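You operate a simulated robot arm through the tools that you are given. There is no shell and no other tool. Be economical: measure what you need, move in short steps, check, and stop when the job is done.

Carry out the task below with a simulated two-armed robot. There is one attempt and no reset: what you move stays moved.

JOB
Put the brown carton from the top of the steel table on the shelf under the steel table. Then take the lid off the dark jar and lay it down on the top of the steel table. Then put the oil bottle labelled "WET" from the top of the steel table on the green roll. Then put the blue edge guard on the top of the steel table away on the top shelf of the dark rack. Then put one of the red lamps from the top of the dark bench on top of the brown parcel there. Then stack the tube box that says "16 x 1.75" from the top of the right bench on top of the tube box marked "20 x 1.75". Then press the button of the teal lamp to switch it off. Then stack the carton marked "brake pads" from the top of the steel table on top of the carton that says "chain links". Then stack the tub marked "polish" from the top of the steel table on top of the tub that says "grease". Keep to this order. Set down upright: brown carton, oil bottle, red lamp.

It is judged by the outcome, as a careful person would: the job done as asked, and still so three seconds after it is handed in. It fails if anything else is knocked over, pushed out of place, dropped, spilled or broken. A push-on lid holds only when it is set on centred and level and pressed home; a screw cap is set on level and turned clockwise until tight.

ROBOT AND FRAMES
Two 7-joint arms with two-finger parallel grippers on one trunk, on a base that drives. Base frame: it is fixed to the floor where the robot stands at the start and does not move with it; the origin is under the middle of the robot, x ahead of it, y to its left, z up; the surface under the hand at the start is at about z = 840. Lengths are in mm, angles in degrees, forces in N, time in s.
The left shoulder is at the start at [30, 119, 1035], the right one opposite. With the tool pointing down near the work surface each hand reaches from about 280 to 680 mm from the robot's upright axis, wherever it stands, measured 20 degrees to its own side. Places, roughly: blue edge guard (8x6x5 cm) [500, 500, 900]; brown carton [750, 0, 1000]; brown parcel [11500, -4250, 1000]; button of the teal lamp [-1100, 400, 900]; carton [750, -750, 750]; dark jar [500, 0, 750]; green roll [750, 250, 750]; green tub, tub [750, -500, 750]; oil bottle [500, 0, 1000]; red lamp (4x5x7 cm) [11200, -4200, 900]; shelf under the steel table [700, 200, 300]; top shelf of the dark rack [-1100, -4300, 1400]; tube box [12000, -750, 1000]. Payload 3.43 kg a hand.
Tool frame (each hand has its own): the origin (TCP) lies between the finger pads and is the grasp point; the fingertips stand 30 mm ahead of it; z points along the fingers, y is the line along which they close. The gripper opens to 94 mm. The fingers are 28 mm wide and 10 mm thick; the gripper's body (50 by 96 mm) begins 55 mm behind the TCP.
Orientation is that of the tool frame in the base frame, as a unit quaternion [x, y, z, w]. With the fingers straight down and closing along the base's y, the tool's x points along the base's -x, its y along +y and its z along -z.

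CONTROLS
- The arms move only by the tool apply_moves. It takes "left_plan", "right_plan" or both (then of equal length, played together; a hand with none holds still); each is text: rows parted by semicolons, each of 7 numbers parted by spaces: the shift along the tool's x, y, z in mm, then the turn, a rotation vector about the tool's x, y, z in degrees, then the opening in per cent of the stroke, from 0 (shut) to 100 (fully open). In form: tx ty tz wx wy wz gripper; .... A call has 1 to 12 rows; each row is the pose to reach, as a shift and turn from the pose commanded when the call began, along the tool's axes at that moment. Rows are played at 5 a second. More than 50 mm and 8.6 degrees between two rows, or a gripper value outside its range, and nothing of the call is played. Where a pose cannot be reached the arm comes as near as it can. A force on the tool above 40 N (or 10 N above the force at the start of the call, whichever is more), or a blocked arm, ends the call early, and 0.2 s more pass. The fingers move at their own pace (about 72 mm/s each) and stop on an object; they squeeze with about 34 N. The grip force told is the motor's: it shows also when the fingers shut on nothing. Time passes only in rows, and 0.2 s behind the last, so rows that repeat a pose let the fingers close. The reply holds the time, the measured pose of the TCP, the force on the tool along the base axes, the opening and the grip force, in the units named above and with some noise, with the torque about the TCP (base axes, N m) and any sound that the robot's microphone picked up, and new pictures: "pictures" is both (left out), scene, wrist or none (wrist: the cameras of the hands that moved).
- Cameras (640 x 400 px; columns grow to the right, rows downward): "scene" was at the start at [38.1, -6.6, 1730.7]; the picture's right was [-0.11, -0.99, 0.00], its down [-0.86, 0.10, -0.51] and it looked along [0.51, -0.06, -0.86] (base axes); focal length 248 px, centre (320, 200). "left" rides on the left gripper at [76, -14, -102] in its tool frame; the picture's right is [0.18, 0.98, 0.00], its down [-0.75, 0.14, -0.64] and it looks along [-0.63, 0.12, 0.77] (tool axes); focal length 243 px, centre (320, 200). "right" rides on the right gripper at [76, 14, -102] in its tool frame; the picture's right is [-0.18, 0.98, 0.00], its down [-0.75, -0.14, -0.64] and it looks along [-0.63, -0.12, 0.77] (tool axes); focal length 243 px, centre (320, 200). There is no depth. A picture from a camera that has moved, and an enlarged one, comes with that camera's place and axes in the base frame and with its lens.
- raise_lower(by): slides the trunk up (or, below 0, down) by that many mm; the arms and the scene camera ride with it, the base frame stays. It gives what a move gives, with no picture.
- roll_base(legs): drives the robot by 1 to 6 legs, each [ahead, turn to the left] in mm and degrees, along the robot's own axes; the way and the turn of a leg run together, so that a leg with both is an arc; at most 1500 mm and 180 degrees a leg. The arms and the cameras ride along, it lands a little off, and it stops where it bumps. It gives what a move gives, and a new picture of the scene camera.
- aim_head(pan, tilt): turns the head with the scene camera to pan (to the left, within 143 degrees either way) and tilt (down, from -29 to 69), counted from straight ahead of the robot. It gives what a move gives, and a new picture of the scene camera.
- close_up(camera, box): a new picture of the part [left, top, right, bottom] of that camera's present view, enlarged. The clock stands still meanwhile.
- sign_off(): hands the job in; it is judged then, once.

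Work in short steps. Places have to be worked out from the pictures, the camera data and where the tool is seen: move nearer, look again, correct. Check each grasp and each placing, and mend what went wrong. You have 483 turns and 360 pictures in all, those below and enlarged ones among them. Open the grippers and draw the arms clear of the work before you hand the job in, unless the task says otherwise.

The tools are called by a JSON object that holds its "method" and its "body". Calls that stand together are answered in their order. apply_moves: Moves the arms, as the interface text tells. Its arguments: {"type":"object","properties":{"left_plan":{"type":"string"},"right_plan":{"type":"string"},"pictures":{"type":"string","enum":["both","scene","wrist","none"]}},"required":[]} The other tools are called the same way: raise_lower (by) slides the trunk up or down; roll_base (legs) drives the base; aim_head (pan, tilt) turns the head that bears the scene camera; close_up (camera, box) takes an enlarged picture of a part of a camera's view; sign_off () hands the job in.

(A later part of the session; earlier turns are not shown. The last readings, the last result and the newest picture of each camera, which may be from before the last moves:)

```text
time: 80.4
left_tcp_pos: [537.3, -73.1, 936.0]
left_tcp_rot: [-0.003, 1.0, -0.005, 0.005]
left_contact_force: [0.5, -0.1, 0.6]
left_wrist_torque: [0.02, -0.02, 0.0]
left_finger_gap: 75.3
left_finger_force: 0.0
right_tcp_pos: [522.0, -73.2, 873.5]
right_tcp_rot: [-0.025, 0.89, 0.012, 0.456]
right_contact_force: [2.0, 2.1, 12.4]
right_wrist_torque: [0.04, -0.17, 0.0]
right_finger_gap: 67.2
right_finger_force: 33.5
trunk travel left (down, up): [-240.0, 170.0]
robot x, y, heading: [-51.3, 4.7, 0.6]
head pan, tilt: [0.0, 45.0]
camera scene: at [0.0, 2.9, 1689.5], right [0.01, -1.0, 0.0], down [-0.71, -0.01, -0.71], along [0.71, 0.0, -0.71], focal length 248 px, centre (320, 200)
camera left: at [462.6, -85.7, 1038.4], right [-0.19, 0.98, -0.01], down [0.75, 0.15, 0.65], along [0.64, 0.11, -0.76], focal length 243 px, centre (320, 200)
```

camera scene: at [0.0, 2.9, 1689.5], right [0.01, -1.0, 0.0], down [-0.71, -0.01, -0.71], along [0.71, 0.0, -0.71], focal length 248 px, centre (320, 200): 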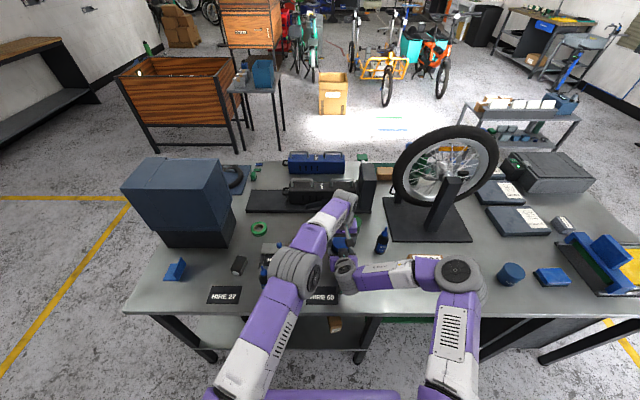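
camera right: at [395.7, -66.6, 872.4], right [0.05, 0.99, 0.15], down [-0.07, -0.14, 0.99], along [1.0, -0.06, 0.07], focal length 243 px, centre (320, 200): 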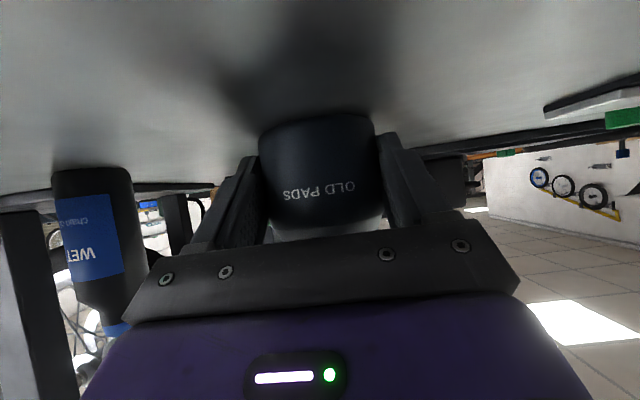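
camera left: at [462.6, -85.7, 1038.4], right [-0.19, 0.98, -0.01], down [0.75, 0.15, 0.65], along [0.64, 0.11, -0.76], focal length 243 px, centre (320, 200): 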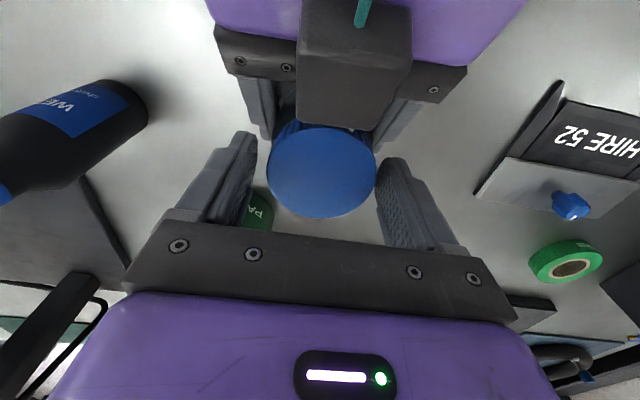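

Lid is centred between the fingers. Close on it.

{"method": "apply_moves", "body": {"left_plan": "0 0 0 0 0 0 60; 0 0 0 0 0 0 40; 0 0 0 0 0 0 40; 0 0 0 0 0 0 40", "pictures": "none"}}

{"method": "apply_moves", "body": {"left_plan": "0 0 0 0 0 -5 40; 0 0 0 0 0 -10 40; 0 0 0 0 0 -15 40; 0 0 0 0 0 -20 40; 0 0 0 0 0 -25 40; 0 0 0 0 0 -30 40; 0 0 0 0 0 -30 40", "pictures": "wrist"}}

```text
time: 81.4
left_tcp_pos: [537.5, -70.6, 936.7]
left_tcp_rot: [-0.003, 1.0, -0.005, 0.005]
left_contact_force: [-0.5, 6.5, -0.4]
left_wrist_torque: [0.18, 0.01, -0.01]
left_finger_gap: 60.3
left_finger_force: 34.1
right_tcp_pos: [521.9, -72.3, 873.1]
right_tcp_rot: [-0.026, 0.89, 0.012, 0.455]
right_contact_force: [1.5, -0.3, 14.8]
right_wrist_torque: [0.31, -0.21, -0.06]
right_finger_gap: 67.1
right_finger_force: 33.8
trunk travel left (down, up): [-240.0, 170.0]
robot x, y, heading: [-49.9, -4.5, 0.5]
head pan, tilt: [0.0, 45.0]
```

```text
time: 83.0
left_tcp_pos: [538.9, -72.4, 937.9]
left_tcp_rot: [-0.262, 0.965, -0.007, 0.004]
left_contact_force: [3.7, 4.2, -2.4]
left_wrist_torque: [0.19, -0.14, -0.01]
left_finger_gap: 59.9
left_finger_force: 33.5
right_tcp_pos: [523.3, -73.5, 874.4]
right_tcp_rot: [-0.025, 0.89, 0.012, 0.456]
right_contact_force: [-1.4, -1.7, 18.1]
right_wrist_torque: [-0.06, -0.46, -0.01]
right_finger_gap: 66.8
right_finger_force: 34.0
trunk travel left (down, up): [-240.0, 170.0]
robot x, y, heading: [-52.0, 2.2, 0.4]
head pan, tilt: [0.0, 45.0]
camera left: at [480.2, -121.8, 1039.7], right [-0.66, 0.75, -0.02], down [0.57, 0.51, 0.64], along [0.49, 0.41, -0.77], focal length 243 px, centre (320, 200)
```

left: 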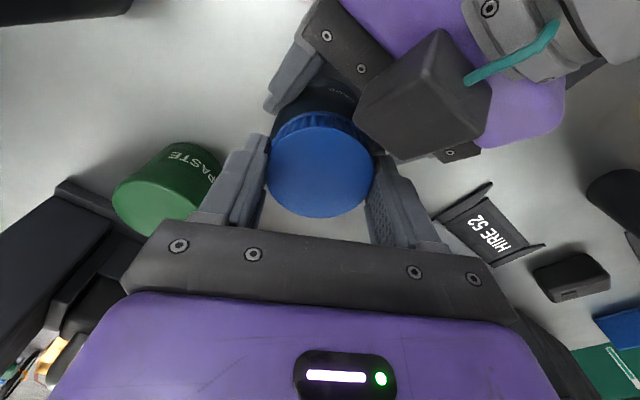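

Turning met little torque. I test with a small upward pull.

{"method": "apply_moves", "body": {"left_plan": "0 0 -1.5 0 0 0 40; 0 0 -3 0 0 0 40; 0 0 -4.5 0 0 0 40; 0 0 -4.5 0 0 0 40", "pictures": "wrist"}}

```text
time: 84.0
left_tcp_pos: [537.8, -72.4, 939.5]
left_tcp_rot: [-0.262, 0.965, -0.005, 0.002]
left_contact_force: [11.8, 1.6, -29.2]
left_wrist_torque: [0.05, -0.57, -0.02]
left_finger_gap: 60.2
left_finger_force: 34.5
right_tcp_pos: [523.6, -72.1, 873.5]
right_tcp_rot: [-0.025, 0.89, 0.013, 0.455]
right_contact_force: [-12.2, -0.7, 26.8]
right_wrist_torque: [0.09, -0.65, -0.03]
right_finger_gap: 67.5
right_finger_force: 34.3
trunk travel left (down, up): [-240.0, 170.0]
robot x, y, heading: [-55.9, 1.2, 0.4]
head pan, tilt: [0.0, 45.0]
camera left: at [480.8, -121.3, 1041.6], right [-0.65, 0.76, -0.01], down [0.57, 0.51, 0.64], along [0.49, 0.41, -0.77], focal length 243 px, centre (320, 200)
```

left: 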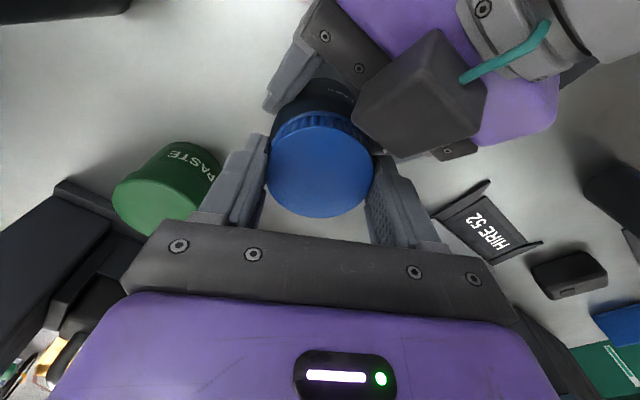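

Lid is threaded (29 N doesn't lift it). I ratchet: release slightly, turn back 60°, regrip, then turn CCW 60°.

{"method": "apply_moves", "body": {"left_plan": "0 0 4 0 0 0 40; 0 0 4 0 0 0 76; 0 0 4 0 0 0 76; 0 0 4 0 0 8 76; 0 0 4 0 0 16 76; 0 0 4 0 0 24 76; 0 0 4 0 0 32 76; 0 0 4 0 0 40 76; 0 0 4 0 0 48 76; 0 0 4 0 0 56 76; 0 0 4 0 0 60 40; 0 0 4 0 0 60 40", "pictures": "wrist"}}

{"method": "apply_moves", "body": {"left_plan": "0 0 0 0 0 0 40; 0 0 0 0 0 -8 40; 0 0 0 0 0 -16 40; 0 0 0 0 0 -24 40; 0 0 0 0 0 -32 40; 0 0 0 0 0 -40 40; 0 0 0 0 0 -48 40; 0 0 0 0 0 -56 40; 0 0 0 0 0 -60 40; 0 0 0 0 0 -60 40", "pictures": "wrist"}}

```text
time: 86.6
left_tcp_pos: [539.0, -72.4, 936.5]
left_tcp_rot: [0.257, 0.966, -0.003, 0.006]
left_contact_force: [0.7, 2.9, -0.6]
left_wrist_torque: [0.05, -0.02, 0.0]
left_finger_gap: 60.0
left_finger_force: 33.9
right_tcp_pos: [522.6, -73.3, 872.3]
right_tcp_rot: [-0.024, 0.89, 0.012, 0.454]
right_contact_force: [-1.5, -3.0, 2.3]
right_wrist_torque: [0.12, 0.07, -0.06]
right_finger_gap: 67.0
right_finger_force: 34.2
trunk travel left (down, up): [-240.0, 170.0]
robot x, y, heading: [-47.5, 2.7, 0.3]
head pan, tilt: [0.0, 45.0]
camera left: at [466.3, -44.8, 1038.8], right [0.33, 0.94, -0.01], down [0.72, -0.25, 0.65], along [0.61, -0.22, -0.76], focal length 243 px, centre (320, 200)
```

left: 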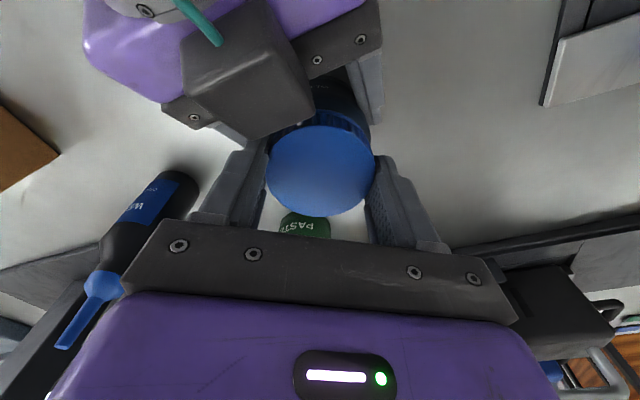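

```text
time: 88.8
left_tcp_pos: [538.8, -72.7, 937.5]
left_tcp_rot: [-0.262, 0.965, -0.007, 0.004]
left_contact_force: [2.9, 4.1, 3.6]
left_wrist_torque: [0.26, -0.07, 0.0]
left_finger_gap: 59.5
left_finger_force: 34.0
right_tcp_pos: [523.5, -72.3, 873.1]
right_tcp_rot: [-0.025, 0.89, 0.012, 0.454]
right_contact_force: [-3.4, -5.5, -0.9]
right_wrist_torque: [0.05, -0.09, -0.09]
right_finger_gap: 67.1
right_finger_force: 33.8
trunk travel left (down, up): [-240.0, 170.0]
robot x, y, heading: [-50.1, 1.8, 0.3]
head pan, tilt: [0.0, 45.0]
camera left: at [481.1, -121.9, 1039.9], right [-0.66, 0.75, -0.02], down [0.57, 0.51, 0.64], along [0.49, 0.41, -0.77], focal length 243 px, centre (320, 200)
```

left: 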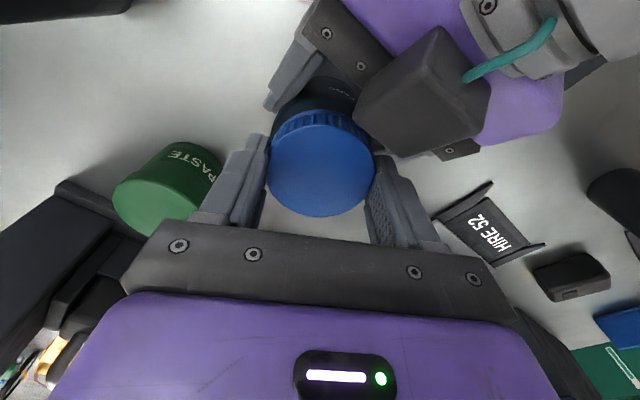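

Another upward test pull.

{"method": "apply_moves", "body": {"left_plan": "0 0 -2 0 0 0 40; 0 0 -4 0 0 0 40; 0 0 -6 0 0 0 40; 0 0 -6 0 0 0 40", "pictures": "wrist"}}

```text
time: 89.8
left_tcp_pos: [539.6, -70.6, 941.3]
left_tcp_rot: [-0.261, 0.965, -0.006, 0.003]
left_contact_force: [19.4, 4.2, -25.6]
left_wrist_torque: [0.1, -0.89, -0.04]
left_finger_gap: 59.8
left_finger_force: 33.6
right_tcp_pos: [523.2, -72.7, 874.9]
right_tcp_rot: [-0.027, 0.889, 0.013, 0.457]
right_contact_force: [-19.6, -4.5, 25.2]
right_wrist_torque: [0.13, -0.78, -0.02]
right_finger_gap: 66.9
right_finger_force: 33.7
trunk travel left (down, up): [-240.0, 170.0]
robot x, y, heading: [-49.1, 3.1, 0.4]
head pan, tilt: [0.0, 45.0]
camera left: at [481.4, -120.7, 1043.7], right [-0.66, 0.76, -0.01], down [0.57, 0.51, 0.64], along [0.49, 0.41, -0.77], focal length 243 px, centre (320, 200)
```

left: 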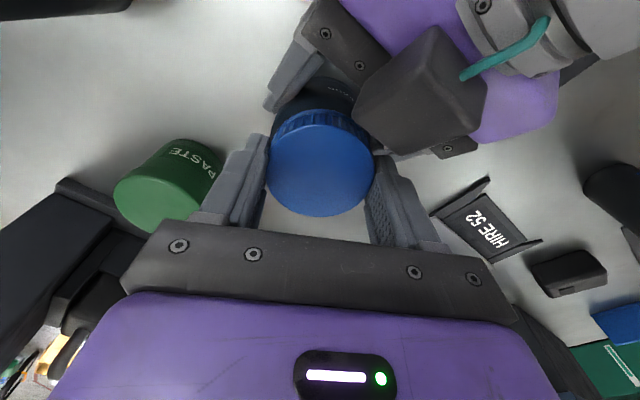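

Not free yet; continue ratcheting for two more cycles.

{"method": "apply_moves", "body": {"left_plan": "0 0 5 0 0 0 40; 0 0 5 0 0 0 76; 0 0 5 0 0 0 76; 0 0 5 0 0 8 76; 0 0 5 0 0 16 76; 0 0 5 0 0 24 76; 0 0 5 0 0 32 76; 0 0 5 0 0 40 76; 0 0 5 0 0 48 76; 0 0 5 0 0 56 76; 0 0 5 0 0 60 40; 0 0 5 0 0 60 40", "pictures": "none"}}

{"method": "apply_moves", "body": {"left_plan": "0 0 0 0 0 0 40; 0 0 0 0 0 -8 40; 0 0 0 0 0 -16 40; 0 0 0 0 0 -24 40; 0 0 0 0 0 -32 40; 0 0 0 0 0 -40 40; 0 0 0 0 0 -48 40; 0 0 0 0 0 -56 40; 0 0 0 0 0 -60 40; 0 0 0 0 0 -60 40", "pictures": "none"}}

{"method": "apply_moves", "body": {"left_plan": "0 0 0 0 0 0 40; 0 0 0 0 0 0 76; 0 0 0 0 0 0 76; 0 0 0 0 0 8 76; 0 0 0 0 0 16 76; 0 0 0 0 0 24 76; 0 0 0 0 0 32 76; 0 0 0 0 0 40 76; 0 0 0 0 0 48 76; 0 0 0 0 0 56 76; 0 0 0 0 0 60 40; 0 0 0 0 0 60 40", "pictures": "none"}}

{"method": "apply_moves", "body": {"left_plan": "0 0 0 0 0 0 40; 0 0 0 0 0 -8 40; 0 0 0 0 0 -16 40; 0 0 0 0 0 -24 40; 0 0 0 0 0 -32 40; 0 0 0 0 0 -40 40; 0 0 0 0 0 -48 40; 0 0 0 0 0 -56 40; 0 0 0 0 0 -60 40; 0 0 0 0 0 -60 40", "pictures": "none"}}

{"method": "apply_moves", "body": {"left_plan": "0 0 -2 0 0 0 40; 0 0 -4 0 0 0 40; 0 0 -6 0 0 0 40; 0 0 -6 0 0 0 40", "pictures": "wrist"}}

```text
time: 92.4
left_tcp_pos: [538.6, -71.6, 938.0]
left_tcp_rot: [0.257, 0.966, -0.003, 0.006]
left_contact_force: [2.0, 3.1, -0.7]
left_wrist_torque: [0.05, -0.06, 0.03]
left_finger_gap: 59.5
left_finger_force: 34.1
right_tcp_pos: [523.8, -74.3, 873.2]
right_tcp_rot: [-0.025, 0.89, 0.012, 0.455]
right_contact_force: [-1.6, -3.1, -1.3]
right_wrist_torque: [0.15, -0.04, -0.01]
right_finger_gap: 66.8
right_finger_force: 33.9
trunk travel left (down, up): [-240.0, 170.0]
robot x, y, heading: [-54.3, -2.7, 0.7]
head pan, tilt: [0.0, 45.0]
```

```text
time: 94.6
left_tcp_pos: [540.2, -72.6, 937.6]
left_tcp_rot: [-0.263, 0.965, -0.008, 0.003]
left_contact_force: [9.4, 4.7, 0.2]
left_wrist_torque: [0.5, -0.3, 0.01]
left_finger_gap: 59.7
left_finger_force: 33.8
right_tcp_pos: [522.9, -73.1, 871.0]
right_tcp_rot: [-0.025, 0.891, 0.012, 0.454]
right_contact_force: [-9.1, -5.3, -1.3]
right_wrist_torque: [-0.2, -0.26, -0.1]
right_finger_gap: 67.1
right_finger_force: 34.3
trunk travel left (down, up): [-240.0, 170.0]
robot x, y, heading: [-51.2, 1.0, 0.5]
head pan, tilt: [0.0, 45.0]
```

```text
time: 97.2
left_tcp_pos: [538.5, -72.4, 938.6]
left_tcp_rot: [0.257, 0.966, -0.003, 0.006]
left_contact_force: [2.2, 4.0, -0.9]
left_wrist_torque: [0.08, -0.04, -0.01]
left_finger_gap: 59.8
left_finger_force: 34.3
right_tcp_pos: [522.9, -74.2, 871.9]
right_tcp_rot: [-0.025, 0.89, 0.012, 0.454]
right_contact_force: [-2.4, -3.2, -1.7]
right_wrist_torque: [0.18, -0.06, -0.1]
right_finger_gap: 66.8
right_finger_force: 34.3
trunk travel left (down, up): [-240.0, 170.0]
robot x, y, heading: [-54.3, -0.2, 0.4]
head pan, tilt: [0.0, 45.0]
```

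```text
time: 99.4
left_tcp_pos: [539.0, -73.2, 938.0]
left_tcp_rot: [-0.263, 0.965, -0.007, 0.004]
left_contact_force: [4.0, 5.4, 1.2]
left_wrist_torque: [0.35, -0.13, 0.02]
left_finger_gap: 59.9
left_finger_force: 34.8
right_tcp_pos: [523.5, -74.0, 872.3]
right_tcp_rot: [-0.026, 0.89, 0.013, 0.455]
right_contact_force: [-4.3, -5.0, -3.3]
right_wrist_torque: [-0.01, -0.1, -0.1]
right_finger_gap: 67.4
right_finger_force: 34.1
trunk travel left (down, up): [-240.0, 170.0]
robot x, y, heading: [-52.4, 2.7, 0.2]
head pan, tilt: [0.0, 45.0]
```

```text
time: 100.4
left_tcp_pos: [540.2, -71.4, 942.1]
left_tcp_rot: [-0.262, 0.965, -0.005, 0.004]
left_contact_force: [18.3, 5.2, -23.9]
left_wrist_torque: [0.4, -0.72, 0.04]
left_finger_gap: 60.0
left_finger_force: 34.1
right_tcp_pos: [524.9, -72.2, 875.1]
right_tcp_rot: [-0.027, 0.889, 0.013, 0.457]
right_contact_force: [-19.2, -4.4, 24.3]
right_wrist_torque: [-0.05, -0.85, -0.03]
right_finger_gap: 67.0
right_finger_force: 34.3
trunk travel left (down, up): [-240.0, 170.0]
robot x, y, heading: [-51.5, 0.5, 0.4]
head pan, tilt: [0.0, 45.0]
camera left: at [481.2, -120.9, 1044.9], right [-0.66, 0.76, -0.01], down [0.57, 0.51, 0.64], along [0.49, 0.41, -0.77], focal length 243 px, centre (320, 200)
```

left: 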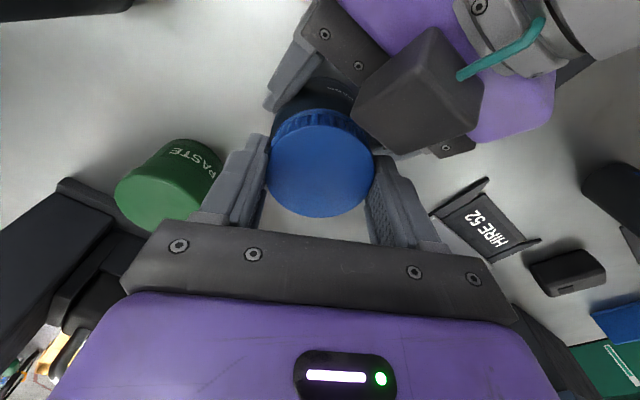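

The lid spins with no torque and doesn't climb, so it is likely push-on. Pull up harder.

{"method": "apply_moves", "body": {"left_plan": "-1.5 -1 -1.5 0 0 0 35; -2.6 -1.5 -3 0 0 0 35; -2.6 -1.5 -5 0 0 0 35; -2.6 -1.5 -7 0 0 0 35; -2.6 -1.5 -9 0 0 0 35", "pictures": "wrist"}}

```text
time: 101.6
left_tcp_pos: [540.7, -73.3, 950.2]
left_tcp_rot: [-0.261, 0.965, -0.005, 0.001]
left_contact_force: [-2.8, 3.6, -28.5]
left_wrist_torque: [0.23, 0.24, 0.04]
left_finger_gap: 59.7
left_finger_force: 34.6
right_tcp_pos: [524.6, -74.1, 874.5]
right_tcp_rot: [-0.025, 0.889, 0.012, 0.457]
right_contact_force: [4.1, -4.1, 26.1]
right_wrist_torque: [0.1, -0.43, -0.07]
right_finger_gap: 67.3
right_finger_force: 33.6
trunk travel left (down, up): [-240.0, 170.0]
robot x, y, heading: [-53.3, 3.2, 0.4]
head pan, tilt: [0.0, 45.0]
camera left: at [482.5, -122.1, 1053.1], right [-0.65, 0.76, -0.01], down [0.58, 0.51, 0.64], along [0.49, 0.41, -0.77], focal length 243 px, centre (320, 200)
```

left: 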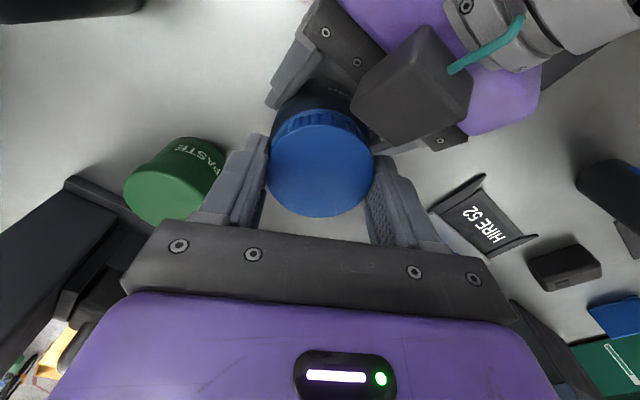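

The left hand rose 8 mm at constant force; I check with the right camera whether the jar is slipping upward.

{"method": "close_up", "body": {"camera": "right", "box": [160, 60, 480, 260]}}

```text
2.00 times, centred on (320, 160) of right
camera zoom: at [396.6, -66.4, 872.2], right [0.05, 0.99, 0.15], down [-0.08, -0.14, 0.99], along [1.0, -0.06, 0.07], focal length 485 px, centre (320, 280)
```

zoom: 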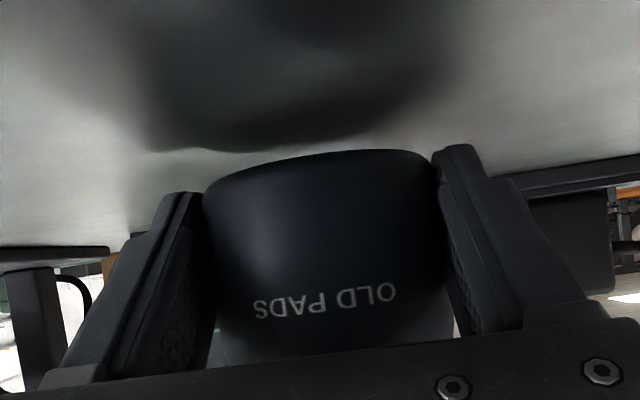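

The jar itself slipped up a few mm; I push it back down to the table and continue turning.

{"method": "apply_moves", "body": {"left_plan": "0 0 4 0 0 0 40; 0 0 8 0 0 0 40; 0 0 11 0 0 0 40; 0 0 13 0 0 0 40; 0 0 13 0 0 0 40", "pictures": "none"}}

{"method": "close_up", "body": {"camera": "right", "box": [160, 60, 480, 260]}}

```text
time: 102.8
left_tcp_pos: [542.5, -71.9, 943.4]
left_tcp_rot: [-0.26, 0.965, -0.007, 0.004]
left_contact_force: [-17.7, 2.5, 20.1]
left_wrist_torque: [0.01, 1.14, -0.02]
left_finger_gap: 59.7
left_finger_force: 33.8
right_tcp_pos: [520.9, -73.9, 869.7]
right_tcp_rot: [-0.025, 0.892, 0.012, 0.451]
right_contact_force: [17.9, -2.3, -22.0]
right_wrist_torque: [0.13, 0.63, -0.07]
right_finger_gap: 66.7
right_finger_force: 33.8
trunk travel left (down, up): [-240.0, 170.0]
robot x, y, heading: [-50.9, 2.1, 0.5]
head pan, tilt: [0.0, 45.0]
```

```text
2.00 times, centred on (320, 160) of right
camera zoom: at [393.7, -67.0, 869.0], right [0.05, 0.99, 0.15], down [-0.06, -0.14, 0.99], along [1.0, -0.06, 0.05], focal length 485 px, centre (320, 280)
```

zoom: 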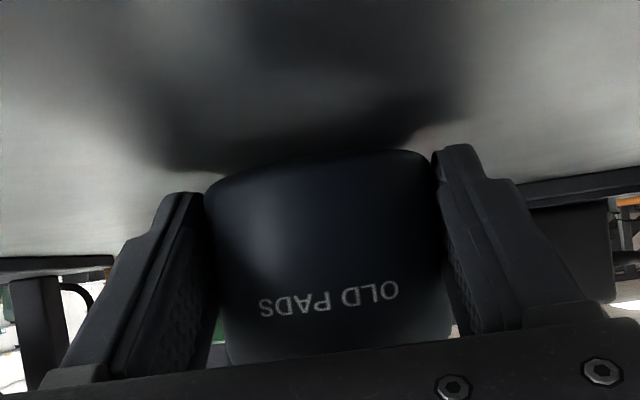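

I release the right grip so the jar settles as the left hand lowers it, then regrip.

{"method": "apply_moves", "body": {"right_plan": "0 0 0 0 0 0 82; 0 0 0 0 0 0 82; 0 0 0 0 0 0 82; 0 0 0 0 0 0 82; 0 0 0 0 0 0 82", "left_plan": "0 0 0 0 0 0 40; 0 0 0 0 0 0 40; 0 0 2 0 0 0 40; 0 0 4 0 0 0 40; 0 0 4 0 0 0 40", "pictures": "none"}}

{"method": "close_up", "body": {"camera": "right", "box": [160, 60, 480, 260]}}

```text
time: 104.0
left_tcp_pos: [542.6, -71.7, 937.9]
left_tcp_rot: [-0.261, 0.965, -0.008, 0.006]
left_contact_force: [-2.2, 2.5, 16.0]
left_wrist_torque: [0.29, -0.32, -0.05]
left_finger_gap: 59.9
left_finger_force: 34.3
right_tcp_pos: [521.8, -72.6, 874.5]
right_tcp_rot: [-0.025, 0.89, 0.012, 0.456]
right_contact_force: [0.2, 0.4, 0.6]
right_wrist_torque: [0.03, 0.01, 0.02]
right_finger_gap: 77.0
right_finger_force: 0.1
trunk travel left (down, up): [-240.0, 170.0]
robot x, y, heading: [-48.7, 1.0, 0.6]
head pan, tilt: [0.0, 45.0]
```

```text
2.00 times, centred on (320, 160) of right
camera zoom: at [394.3, -66.2, 871.9], right [0.05, 0.99, 0.15], down [-0.07, -0.14, 0.99], along [1.0, -0.06, 0.06], focal length 485 px, centre (320, 280)
```

zoom: 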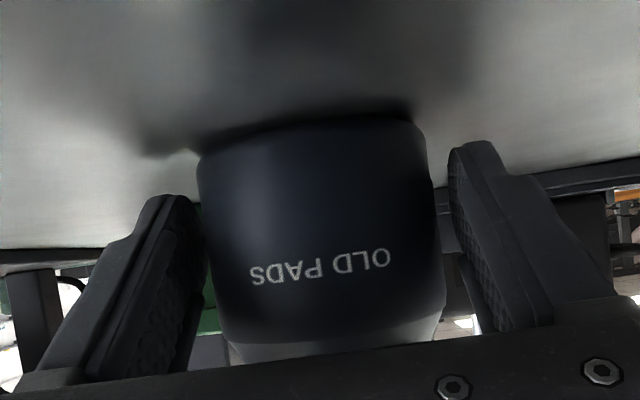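

Jar is back on the table. Regrip with the right and continue unscrewing for several cycles.

{"method": "apply_moves", "body": {"right_plan": "0 0 0 0 0 0 40; 0 0 0 0 0 0 40; 0 0 0 0 0 0 40; 0 0 0 0 0 0 40; 0 0 0 0 0 0 40; 0 0 0 0 0 0 40; 0 0 0 0 0 0 40; 0 0 0 0 0 0 40; 0 0 0 0 0 0 40; 0 0 0 0 0 0 40; 0 0 0 0 0 0 40; 0 0 0 0 0 0 40", "left_plan": "0 0 0 0 0 0 40; 0 0 0 0 0 0 40; 0 0 -2 0 0 0 76; 0 0 -2 0 0 0 76; -2 0 -2 0 0 8 76; -2 0 -2 0 0 16 76; -2 0 -2 0 0 24 76; -2 0 -2 0 0 32 76; -2 0 -2 0 0 40 76; -2 0 -2 0 0 48 76; -2 0 -2 0 0 56 76; -2 0 -2 0 0 60 76", "pictures": "wrist"}}

```text
time: 106.6
left_tcp_pos: [544.8, -71.4, 938.0]
left_tcp_rot: [0.257, 0.966, -0.004, 0.006]
left_contact_force: [0.1, -0.6, 0.4]
left_wrist_torque: [0.01, -0.03, 0.02]
left_finger_gap: 71.7
left_finger_force: 0.0
right_tcp_pos: [522.3, -72.6, 873.5]
right_tcp_rot: [-0.026, 0.89, 0.012, 0.455]
right_contact_force: [3.3, 2.0, 8.6]
right_wrist_torque: [0.06, -0.5, 0.07]
right_finger_gap: 66.9
right_finger_force: 34.4
trunk travel left (down, up): [-240.0, 170.0]
robot x, y, heading: [-50.6, 0.9, 0.4]
head pan, tilt: [0.0, 45.0]
camera right: at [395.3, -66.2, 871.7], right [0.05, 0.99, 0.15], down [-0.07, -0.14, 0.99], along [1.0, -0.06, 0.06], focal length 243 px, centre (320, 200)
camera left: at [470.5, -44.0, 1040.2], right [0.33, 0.94, -0.01], down [0.72, -0.24, 0.65], along [0.61, -0.22, -0.76], focal length 243 px, centre (320, 200)
```

right: 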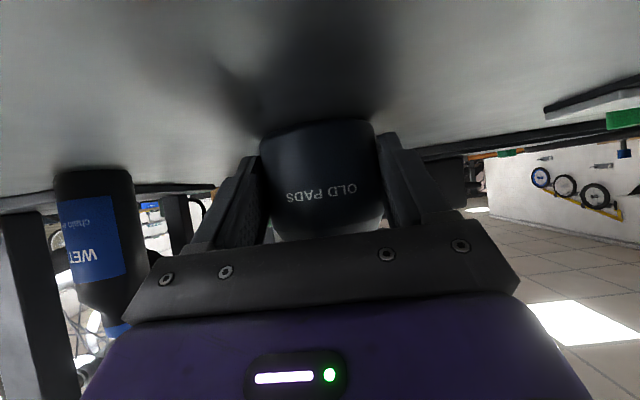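
left: 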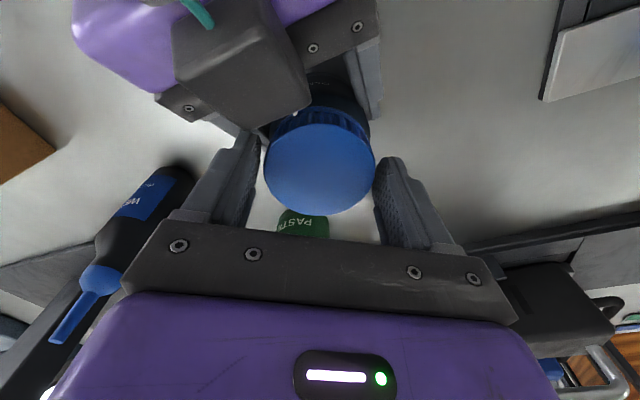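

I zoom on the lid/neck region.

{"method": "close_up", "body": {"camera": "left", "box": [240, 70, 400, 220]}}

```text
2.67 times, centred on (320, 145) of left
camera zoom: at [470.5, -44.0, 1040.2], right [0.33, 0.94, -0.01], down [0.72, -0.24, 0.65], along [0.61, -0.22, -0.76], focal length 647 px, centre (320, 347)
```

zoom: 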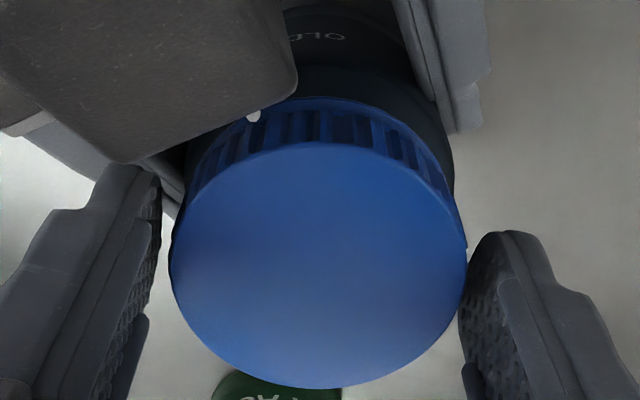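

A white index mark on the lid skirt lets me track rotation. Close, turn CCW 60°, and look.

{"method": "apply_moves", "body": {"left_plan": "0 0 0 0 0 0 40; 0 0 0 0 0 0 40; 0 0 0 0 0 0 40; 0 0 0 0 0 -8 40; 0 0 0 0 0 -16 40; 0 0 0 0 0 -24 40; 0 0 0 0 0 -32 40; 0 0 0 0 0 -40 40; 0 0 0 0 0 -48 40; 0 0 0 0 0 -56 40; 0 0 0 0 0 -60 40; 0 0 0 0 0 -60 40", "pictures": "none"}}

{"method": "close_up", "body": {"camera": "left", "box": [240, 70, 400, 220]}}

```text
time: 109.2
left_tcp_pos: [543.7, -72.1, 938.7]
left_tcp_rot: [-0.263, 0.965, -0.006, 0.003]
left_contact_force: [0.2, -0.4, 0.6]
left_wrist_torque: [-0.03, 0.02, 0.0]
left_finger_gap: 60.0
left_finger_force: 34.4
right_tcp_pos: [523.1, -72.3, 872.8]
right_tcp_rot: [-0.025, 0.89, 0.012, 0.456]
right_contact_force: [1.9, 2.0, 10.4]
right_wrist_torque: [0.07, -0.56, 0.11]
right_finger_gap: 66.7
right_finger_force: 33.9
trunk travel left (down, up): [-240.0, 170.0]
robot x, y, heading: [-52.2, 0.5, 0.4]
head pan, tilt: [0.0, 45.0]
```

```text
2.67 times, centred on (320, 145) of left
camera zoom: at [485.2, -120.6, 1041.2], right [-0.66, 0.75, -0.02], down [0.57, 0.51, 0.64], along [0.49, 0.41, -0.77], focal length 647 px, centre (320, 347)
```

zoom: 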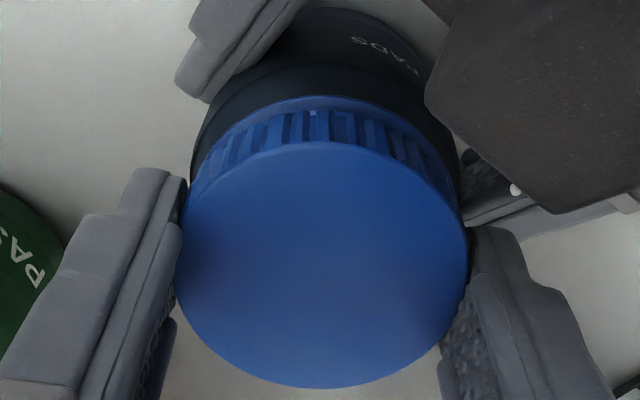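

Left forces are now near zero. Test pull again.

{"method": "apply_moves", "body": {"left_plan": "0 0 -2 0 0 0 40; 0 0 -4 0 0 0 40; 0 0 -6 0 0 0 40", "pictures": "none"}}

{"method": "close_up", "body": {"camera": "left", "box": [240, 70, 400, 220]}}

```text
time: 110.0
left_tcp_pos: [543.5, -71.9, 944.8]
left_tcp_rot: [-0.261, 0.965, -0.007, 0.004]
left_contact_force: [-0.1, 0.9, 0.0]
left_wrist_torque: [0.01, -0.01, 0.0]
left_finger_gap: 60.1
left_finger_force: 33.8
right_tcp_pos: [522.4, -73.6, 872.4]
right_tcp_rot: [-0.026, 0.889, 0.013, 0.456]
right_contact_force: [1.9, 1.1, 9.9]
right_wrist_torque: [0.09, -0.46, 0.05]
right_finger_gap: 67.1
right_finger_force: 33.4
trunk travel left (down, up): [-240.0, 170.0]
robot x, y, heading: [-47.7, 2.5, 0.4]
head pan, tilt: [0.0, 45.0]
```

```text
2.67 times, centred on (320, 145) of left
camera zoom: at [484.9, -120.8, 1047.3], right [-0.65, 0.76, -0.02], down [0.57, 0.51, 0.64], along [0.49, 0.41, -0.77], focal length 647 px, centre (320, 347)
```

zoom: 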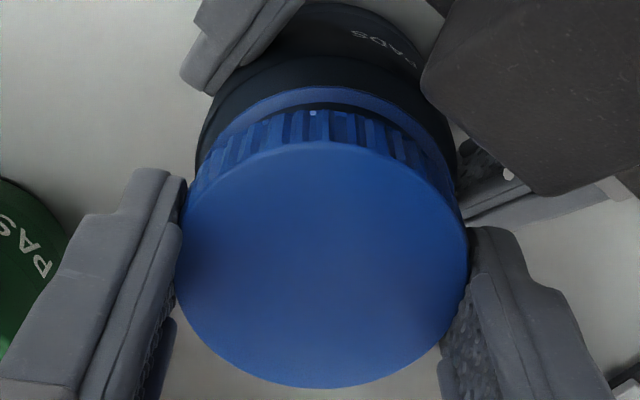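

The lid is free. Lift it 70 mm straight up.

{"method": "apply_moves", "body": {"left_plan": "0 0 -20 0 0 0 40; 0 0 -45 0 0 0 40; 0 0 -70 0 0 0 40; 0 0 -90 0 0 0 40; 0 0 -90 0 0 0 40", "pictures": "both"}}

```text
time: 111.2
left_tcp_pos: [541.7, -70.2, 1034.7]
left_tcp_rot: [-0.261, 0.965, -0.007, 0.004]
left_contact_force: [-0.2, -0.5, 0.0]
left_wrist_torque: [0.0, 0.01, 0.0]
left_finger_gap: 60.2
left_finger_force: 34.3
right_tcp_pos: [523.7, -73.2, 873.0]
right_tcp_rot: [-0.026, 0.89, 0.013, 0.455]
right_contact_force: [0.2, 1.3, 9.4]
right_wrist_torque: [0.1, -0.4, 0.04]
right_finger_gap: 66.6
right_finger_force: 34.1
trunk travel left (down, up): [-240.0, 170.0]
robot x, y, heading: [-54.1, 2.9, 0.6]
head pan, tilt: [0.0, 45.0]
camera scene: at [0.1, 2.7, 1689.5], right [0.01, -1.0, 0.0], down [-0.71, 0.0, -0.71], along [0.71, 0.0, -0.71], focal length 248 px, centre (320, 200)
camera left: at [482.9, -119.2, 1137.0], right [-0.65, 0.76, -0.02], down [0.57, 0.51, 0.64], along [0.49, 0.41, -0.77], focal length 243 px, centre (320, 200)
```

scene: 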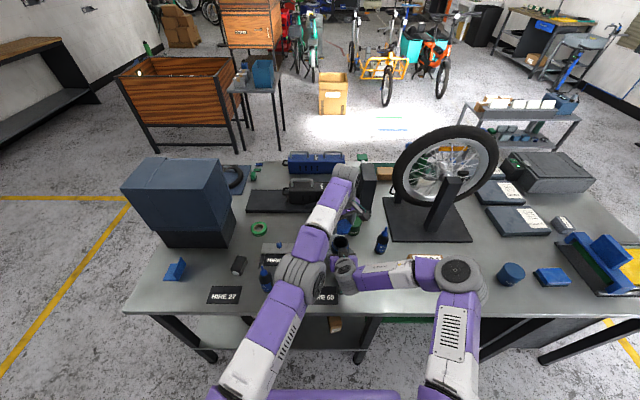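
left: 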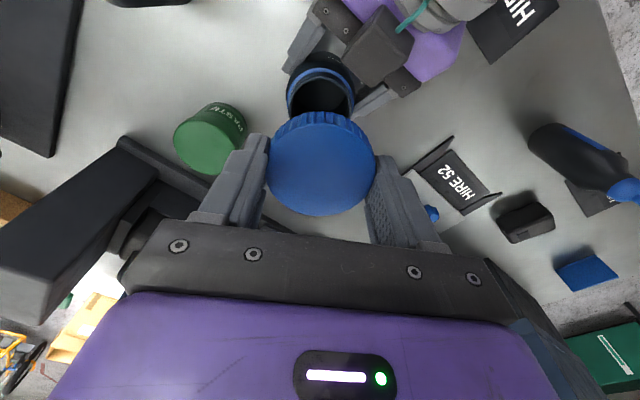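

Lid is in the left hand and the jar stands open. Release the jar with the right hand and withdraw it to the right.

{"method": "apply_moves", "body": {"right_plan": "0 0 0 0 0 0 70; 0 0 0 0 0 0 100; 0 0 0 0 0 0 100; 21 2 -30 0 0 0 100; 42 4 -60 0 0 0 100; 64 6 -89 0 0 0 100; 49 -37 -102 0 0 0 100; 35 -80 -116 0 0 0 100; 20 -123 -129 0 0 0 100; 10 -142 -160 0 0 0 100; 1 -161 -192 0 0 0 100; -8 -180 -227 0 0 0 100", "pictures": "both"}}

```text
time: 113.8
left_tcp_pos: [541.6, -70.2, 1034.0]
left_tcp_rot: [-0.262, 0.965, -0.008, 0.004]
left_contact_force: [0.1, 0.2, -0.1]
left_wrist_torque: [0.0, -0.02, 0.01]
left_finger_gap: 60.2
left_finger_force: 33.8
right_tcp_pos: [367.9, -269.0, 1013.2]
right_tcp_rot: [-0.026, 0.89, 0.013, 0.455]
right_contact_force: [0.2, 0.3, 0.0]
right_wrist_torque: [0.02, -0.01, -0.02]
right_finger_gap: 94.0
right_finger_force: 0.0
right hand out of reach, approached as far as the arm can: row 12
trunk travel left (down, up): [-240.0, 170.0]
robot x, y, heading: [-51.2, -1.2, 0.6]
head pan, tilt: [0.0, 45.0]
camera scene: at [-0.2, 2.8, 1689.5], right [0.01, -1.0, 0.0], down [-0.71, -0.01, -0.71], along [0.71, 0.0, -0.71], focal length 248 px, centre (320, 200)
camera right: at [238.7, -262.6, 1012.2], right [0.05, 0.99, 0.15], down [-0.07, -0.14, 0.99], along [1.0, -0.06, 0.06], focal length 243 px, centre (320, 200)
```

scene: 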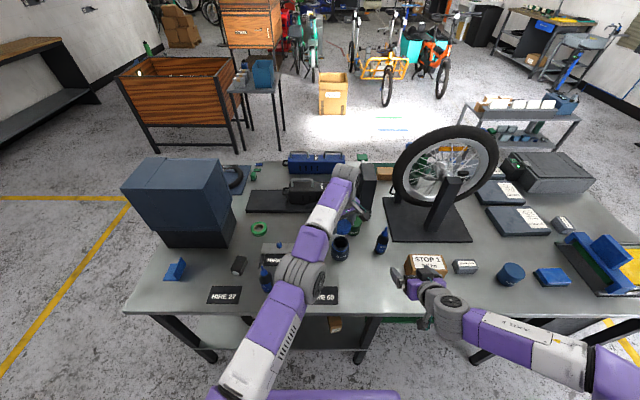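
right: 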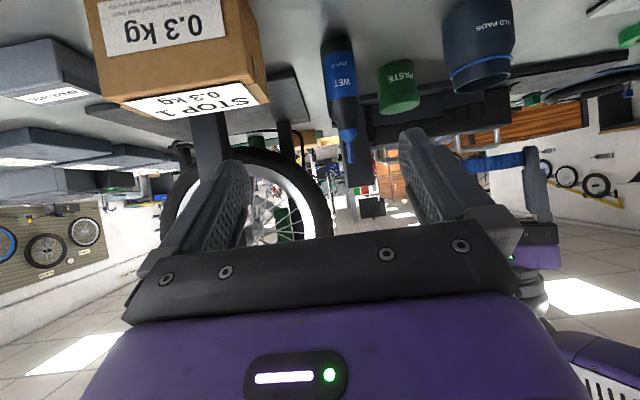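

Carry the lid to a free spot at about (450,35) and descend.

{"method": "apply_moves", "body": {"left_plan": "9 45 0 0 0 0 40; 18 90 0 0 0 0 40; 27 137 0 0 0 0 40; 27 137 45 0 0 0 40; 27 137 90 0 0 0 40; 27 137 130 0 0 0 40; 27 137 145 0 0 0 40; 27 137 145 0 0 0 40", "pictures": "both"}}

```text
time: 115.6
left_tcp_pos: [574.3, -4.2, 878.9]
left_tcp_rot: [-0.263, 0.965, -0.006, 0.003]
left_contact_force: [-0.2, 0.2, -0.3]
left_wrist_torque: [-0.04, 0.03, 0.02]
left_finger_gap: 59.9
left_finger_force: 34.0
left hand out of reach, approached as far as the arm can: row 1, 2, 3, 4, 5, 6, 7, 8
right_tcp_pos: [367.2, -268.8, 1012.5]
right_tcp_rot: [-0.025, 0.89, 0.012, 0.454]
right_contact_force: [-0.8, -0.2, -0.4]
right_wrist_torque: [0.0, 0.0, 0.0]
right_finger_gap: 93.9
right_finger_force: 0.1
trunk travel left (down, up): [-240.0, 170.0]
robot x, y, heading: [-52.0, 1.2, 0.5]
head pan, tilt: [0.0, 45.0]
camera scene: at [1.1, 2.3, 1689.5], right [0.01, -1.0, 0.0], down [-0.71, 0.0, -0.71], along [0.71, 0.0, -0.71], focal length 248 px, centre (320, 200)
camera left: at [515.6, -52.1, 981.4], right [-0.65, 0.76, -0.01], down [0.57, 0.51, 0.64], along [0.49, 0.41, -0.77], focal length 243 px, centre (320, 200)
```

scene: 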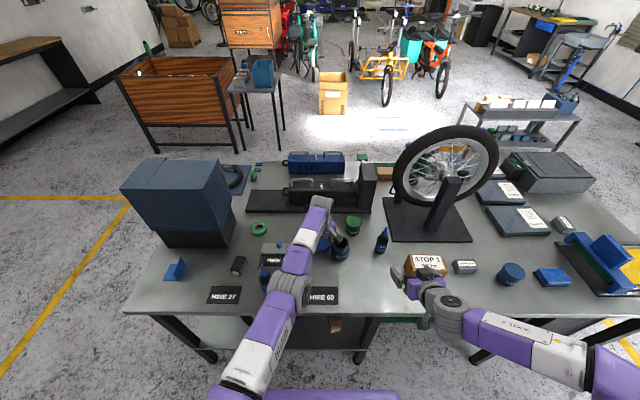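
left: 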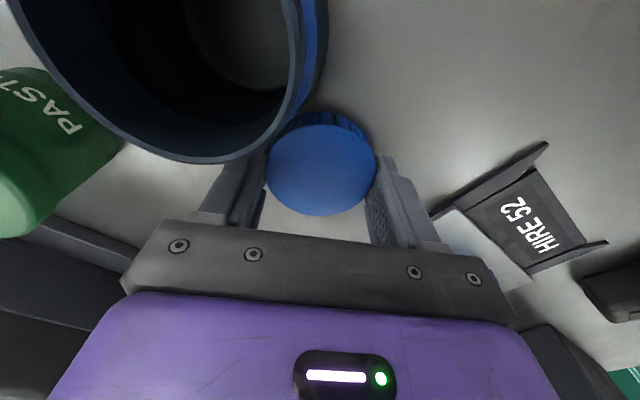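

The reach limited it, ending close to the jar. I lift slightly, undo the yaw, and move to around (480,40).

{"method": "apply_moves", "body": {"left_plan": "0 0 -40 0 0 0 40; 0 0 -60 0 0 8 40; 15 21 -60 0 0 16 40; 30 43 -60 0 0 24 40; 45 64 -60 0 0 30 40; 60 85 -60 0 0 30 40; 60 85 -30 0 0 30 40; 60 85 0 0 0 30 40; 60 85 0 0 0 30 40", "pictures": "wrist"}}

```text
time: 117.6
left_tcp_pos: [576.5, 14.1, 871.8]
left_tcp_rot: [-0.003, 1.0, -0.005, 0.005]
left_contact_force: [0.8, 0.3, 0.5]
left_wrist_torque: [0.0, -0.02, 0.03]
left_finger_gap: 60.0
left_finger_force: 33.8
left hand out of reach, approached as far as the arm can: row 3, 4, 5, 6, 7, 8, 9
right_tcp_pos: [368.3, -270.5, 1012.6]
right_tcp_rot: [-0.025, 0.89, 0.013, 0.455]
right_contact_force: [-0.5, 0.0, 0.0]
right_wrist_torque: [-0.01, 0.0, -0.02]
right_finger_gap: 93.8
right_finger_force: 0.1
trunk travel left (down, up): [-240.0, 170.0]
robot x, y, heading: [-50.8, 0.4, 0.3]
head pan, tilt: [0.0, 45.0]
camera left: at [502.3, 1.2, 974.2], right [-0.19, 0.98, -0.01], down [0.75, 0.15, 0.65], along [0.64, 0.11, -0.76], focal length 243 px, centre (320, 200)
```

left: 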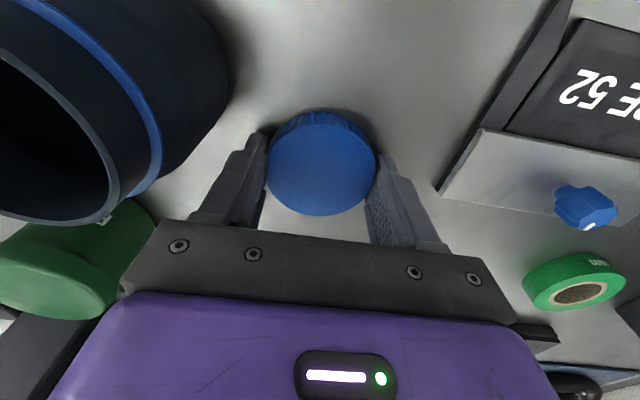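

Position (576,14) is free with ~29 mm to the jar; the lid is nearly at the table. Creep down.

{"method": "apply_moves", "body": {"left_plan": "0 0 1 0 0 0 40; 0 0 2 0 0 0 40; 0 0 3 0 0 0 40", "pictures": "none"}}

```text
time: 118.4
left_tcp_pos: [578.0, 14.3, 871.1]
left_tcp_rot: [-0.003, 1.0, -0.005, 0.006]
left_contact_force: [-0.7, -0.8, 10.3]
left_wrist_torque: [0.37, 0.12, -0.05]
left_finger_gap: 60.0
left_finger_force: 33.8
right_tcp_pos: [367.0, -270.5, 1011.6]
right_tcp_rot: [-0.025, 0.89, 0.012, 0.455]
right_contact_force: [0.3, 0.0, -0.2]
right_wrist_torque: [0.02, 0.0, -0.01]
right_finger_gap: 93.8
right_finger_force: 0.0
trunk travel left (down, up): [-240.0, 170.0]
robot x, y, heading: [-50.0, 2.1, 0.4]
head pan, tilt: [0.0, 45.0]
```

Contact at 10 N. Open and rise.

{"method": "apply_moves", "body": {"left_plan": "0 0 -1 0 0 0 60; 0 0 -1 0 0 0 85; 0 0 -1 0 0 0 90; 0 0 -30 0 0 0 90; 0 0 -75 0 0 0 90; 0 0 -120 0 0 0 90; 0 0 -160 0 0 0 90", "pictures": "both"}}

```text
time: 120.0
left_tcp_pos: [573.1, 16.2, 1029.9]
left_tcp_rot: [-0.003, 1.0, -0.006, 0.005]
left_contact_force: [-0.2, -0.3, 0.2]
left_wrist_torque: [0.01, -0.04, -0.05]
left_finger_gap: 84.6
left_finger_force: 0.1
left hand out of reach, approached as far as the arm can: row 7
right_tcp_pos: [368.2, -269.5, 1013.5]
right_tcp_rot: [-0.026, 0.89, 0.013, 0.455]
right_contact_force: [-0.4, 0.1, 0.2]
right_wrist_torque: [-0.02, 0.02, 0.02]
right_finger_gap: 94.1
right_finger_force: 0.0
trunk travel left (down, up): [-240.0, 170.0]
robot x, y, heading: [-51.7, 4.8, 0.4]
head pan, tilt: [0.0, 45.0]
camera scene: at [0.3, 2.3, 1689.5], right [0.01, -1.0, 0.0], down [-0.71, 0.0, -0.71], along [0.71, 0.0, -0.71], focal length 248 px, centre (320, 200)
camera left: at [496.7, 3.1, 1131.6], right [-0.19, 0.98, -0.01], down [0.75, 0.15, 0.65], along [0.64, 0.11, -0.76], focal length 243 px, centre (320, 200)
```

scene: 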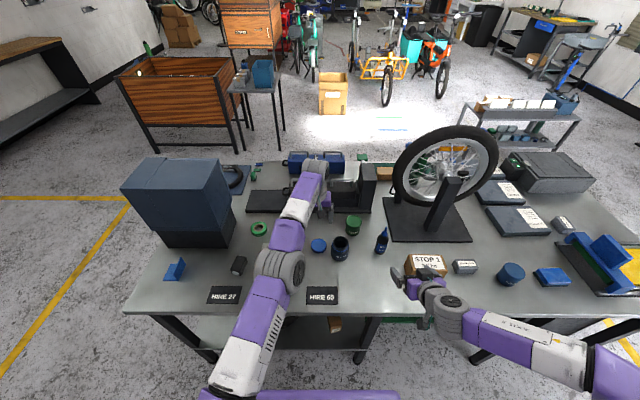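
left: 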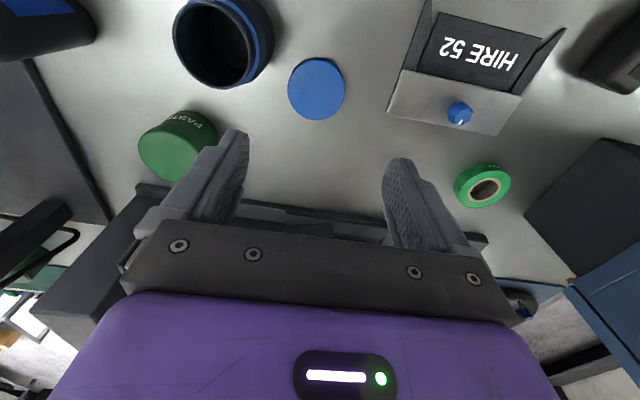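

Lid is laid on the table. Next, the WET bottle: left hand should pick it at 50° pitch, so I raise the trunk, retract, back off and turn the base right 25°.

{"method": "raise_lower", "body": {"by": 60}}

{"method": "apply_moves", "body": {"left_plan": "40 0 -10 0 0 0 100; 80 0 -20 0 0 0 100; 120 0 -30 0 0 0 100; 160 0 -40 0 0 0 100; 160 0 -40 0 0 0 100", "right_plan": "0 -30 0 0 5 0 100; 0 -60 0 0 10 0 100; 0 -90 0 0 15 0 100; 0 -120 0 0 20 0 100; 0 -120 0 0 20 0 100", "pictures": "none"}}

{"method": "roll_base", "body": {"legs": [[-50, 0], [0, -25]]}}

```text
time: 121.0
left_tcp_pos: [574.2, 14.3, 1087.9]
left_tcp_rot: [-0.003, 1.0, -0.005, 0.004]
left_contact_force: [-1.2, -0.4, -0.4]
left_wrist_torque: [-0.01, 0.0, 0.01]
left_finger_gap: 84.9
left_finger_force: 0.1
right_tcp_pos: [367.6, -269.7, 1073.9]
right_tcp_rot: [-0.025, 0.89, 0.012, 0.455]
right_contact_force: [0.0, -0.2, 0.2]
right_wrist_torque: [0.0, -0.03, 0.0]
right_finger_gap: 94.1
right_finger_force: 0.1
trunk travel left (down, up): [-300.0, 110.0]
robot x, y, heading: [-47.9, 3.7, 0.4]
head pan, tilt: [0.0, 45.0]
```

```text
time: 122.2
left_tcp_pos: [539.1, -23.3, 1161.9]
left_tcp_rot: [-0.003, 1.0, -0.005, 0.003]
left_contact_force: [0.5, 1.2, 0.3]
left_wrist_torque: [-0.05, 0.0, 0.0]
left_finger_gap: 93.9
left_finger_force: 0.0
left hand out of reach, approached as far as the arm can: row 1, 2, 3, 4, 5
right_tcp_pos: [375.0, -387.9, 1075.0]
right_tcp_rot: [-0.028, 0.956, 0.008, 0.293]
right_contact_force: [-0.1, -0.3, -0.7]
right_wrist_torque: [0.0, 0.03, -0.02]
right_finger_gap: 93.9
right_finger_force: 0.0
trunk travel left (down, up): [-300.0, 110.0]
robot x, y, heading: [-48.9, 1.9, 0.7]
head pan, tilt: [0.0, 45.0]
```

```text
time: 124.4
left_tcp_pos: [421.3, -272.4, 1162.6]
left_tcp_rot: [0.215, 0.977, -0.007, 0.003]
left_contact_force: [0.6, 0.3, 0.8]
left_wrist_torque: [0.0, 0.01, 0.0]
left_finger_gap: 94.0
left_finger_force: 0.1
right_tcp_pos: [119.5, -534.4, 1073.0]
right_tcp_rot: [0.18, 0.939, -0.056, 0.288]
right_contact_force: [0.4, 0.5, -0.2]
right_wrist_torque: [-0.02, 0.01, 0.01]
right_finger_gap: 94.3
right_finger_force: 0.1
trunk travel left (down, up): [-300.0, 110.0]
robot x, y, heading: [-103.7, 1.4, -24.6]
head pan, tilt: [0.0, 45.0]
camera scene: at [-53.6, -19.9, 1749.5], right [-0.42, -0.91, 0.0], down [-0.64, 0.3, -0.71], along [0.64, -0.29, -0.71], focal length 248 px, centre (320, 200)
```

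scene: 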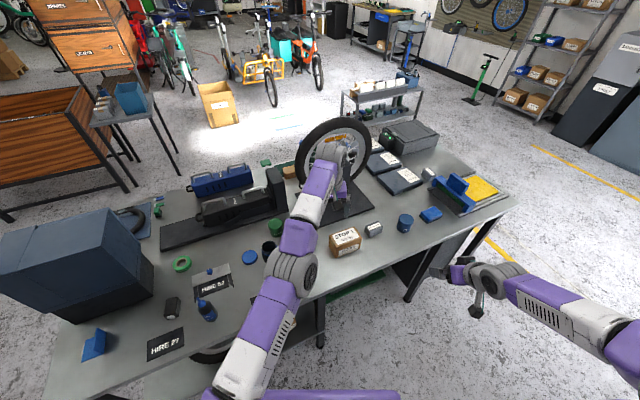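

The left arm got into an awkward branch; I move it outward to the left to reset its posture.

{"method": "apply_moves", "body": {"left_plan": "0 40 0 0 0 0 100; 0 80 0 0 0 0 100; 5 125 0 0 0 0 100; 15 170 0 0 0 0 100; 25 215 0 0 0 0 100; 45 255 0 0 0 0 100; 65 295 0 0 0 0 100; 90 335 0 0 0 0 100; 120 370 0 0 0 0 100; 155 400 0 0 0 0 100", "pictures": "scene"}}

```text
time: 126.6
left_tcp_pos: [579.7, 157.9, 1195.0]
left_tcp_rot: [0.214, 0.977, -0.007, 0.002]
left_contact_force: [-0.9, 0.1, -0.1]
left_wrist_torque: [-0.02, 0.04, 0.03]
left_finger_gap: 93.9
left_finger_force: 0.1
left hand out of reach, approached as far as the arm can: row 1, 2, 3, 4, 5, 6, 7, 8, 9, 10
right_tcp_pos: [119.3, -532.5, 1074.1]
right_tcp_rot: [0.181, 0.939, -0.056, 0.288]
right_contact_force: [0.4, -0.1, -0.5]
right_wrist_torque: [0.0, -0.02, -0.03]
right_finger_gap: 93.6
right_finger_force: 0.0
trunk travel left (down, up): [-300.0, 110.0]
robot x, y, heading: [-99.9, 3.5, -24.5]
head pan, tilt: [0.0, 45.0]
camera scene: at [-53.4, -18.2, 1749.5], right [-0.42, -0.91, 0.0], down [-0.64, 0.29, -0.71], along [0.64, -0.3, -0.71], focal length 248 px, centre (320, 200)
```

scene: 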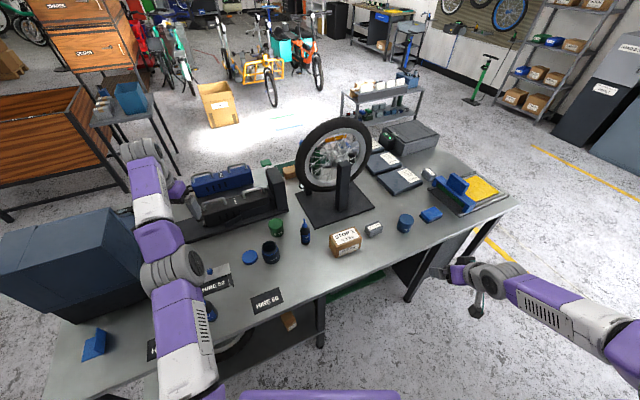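

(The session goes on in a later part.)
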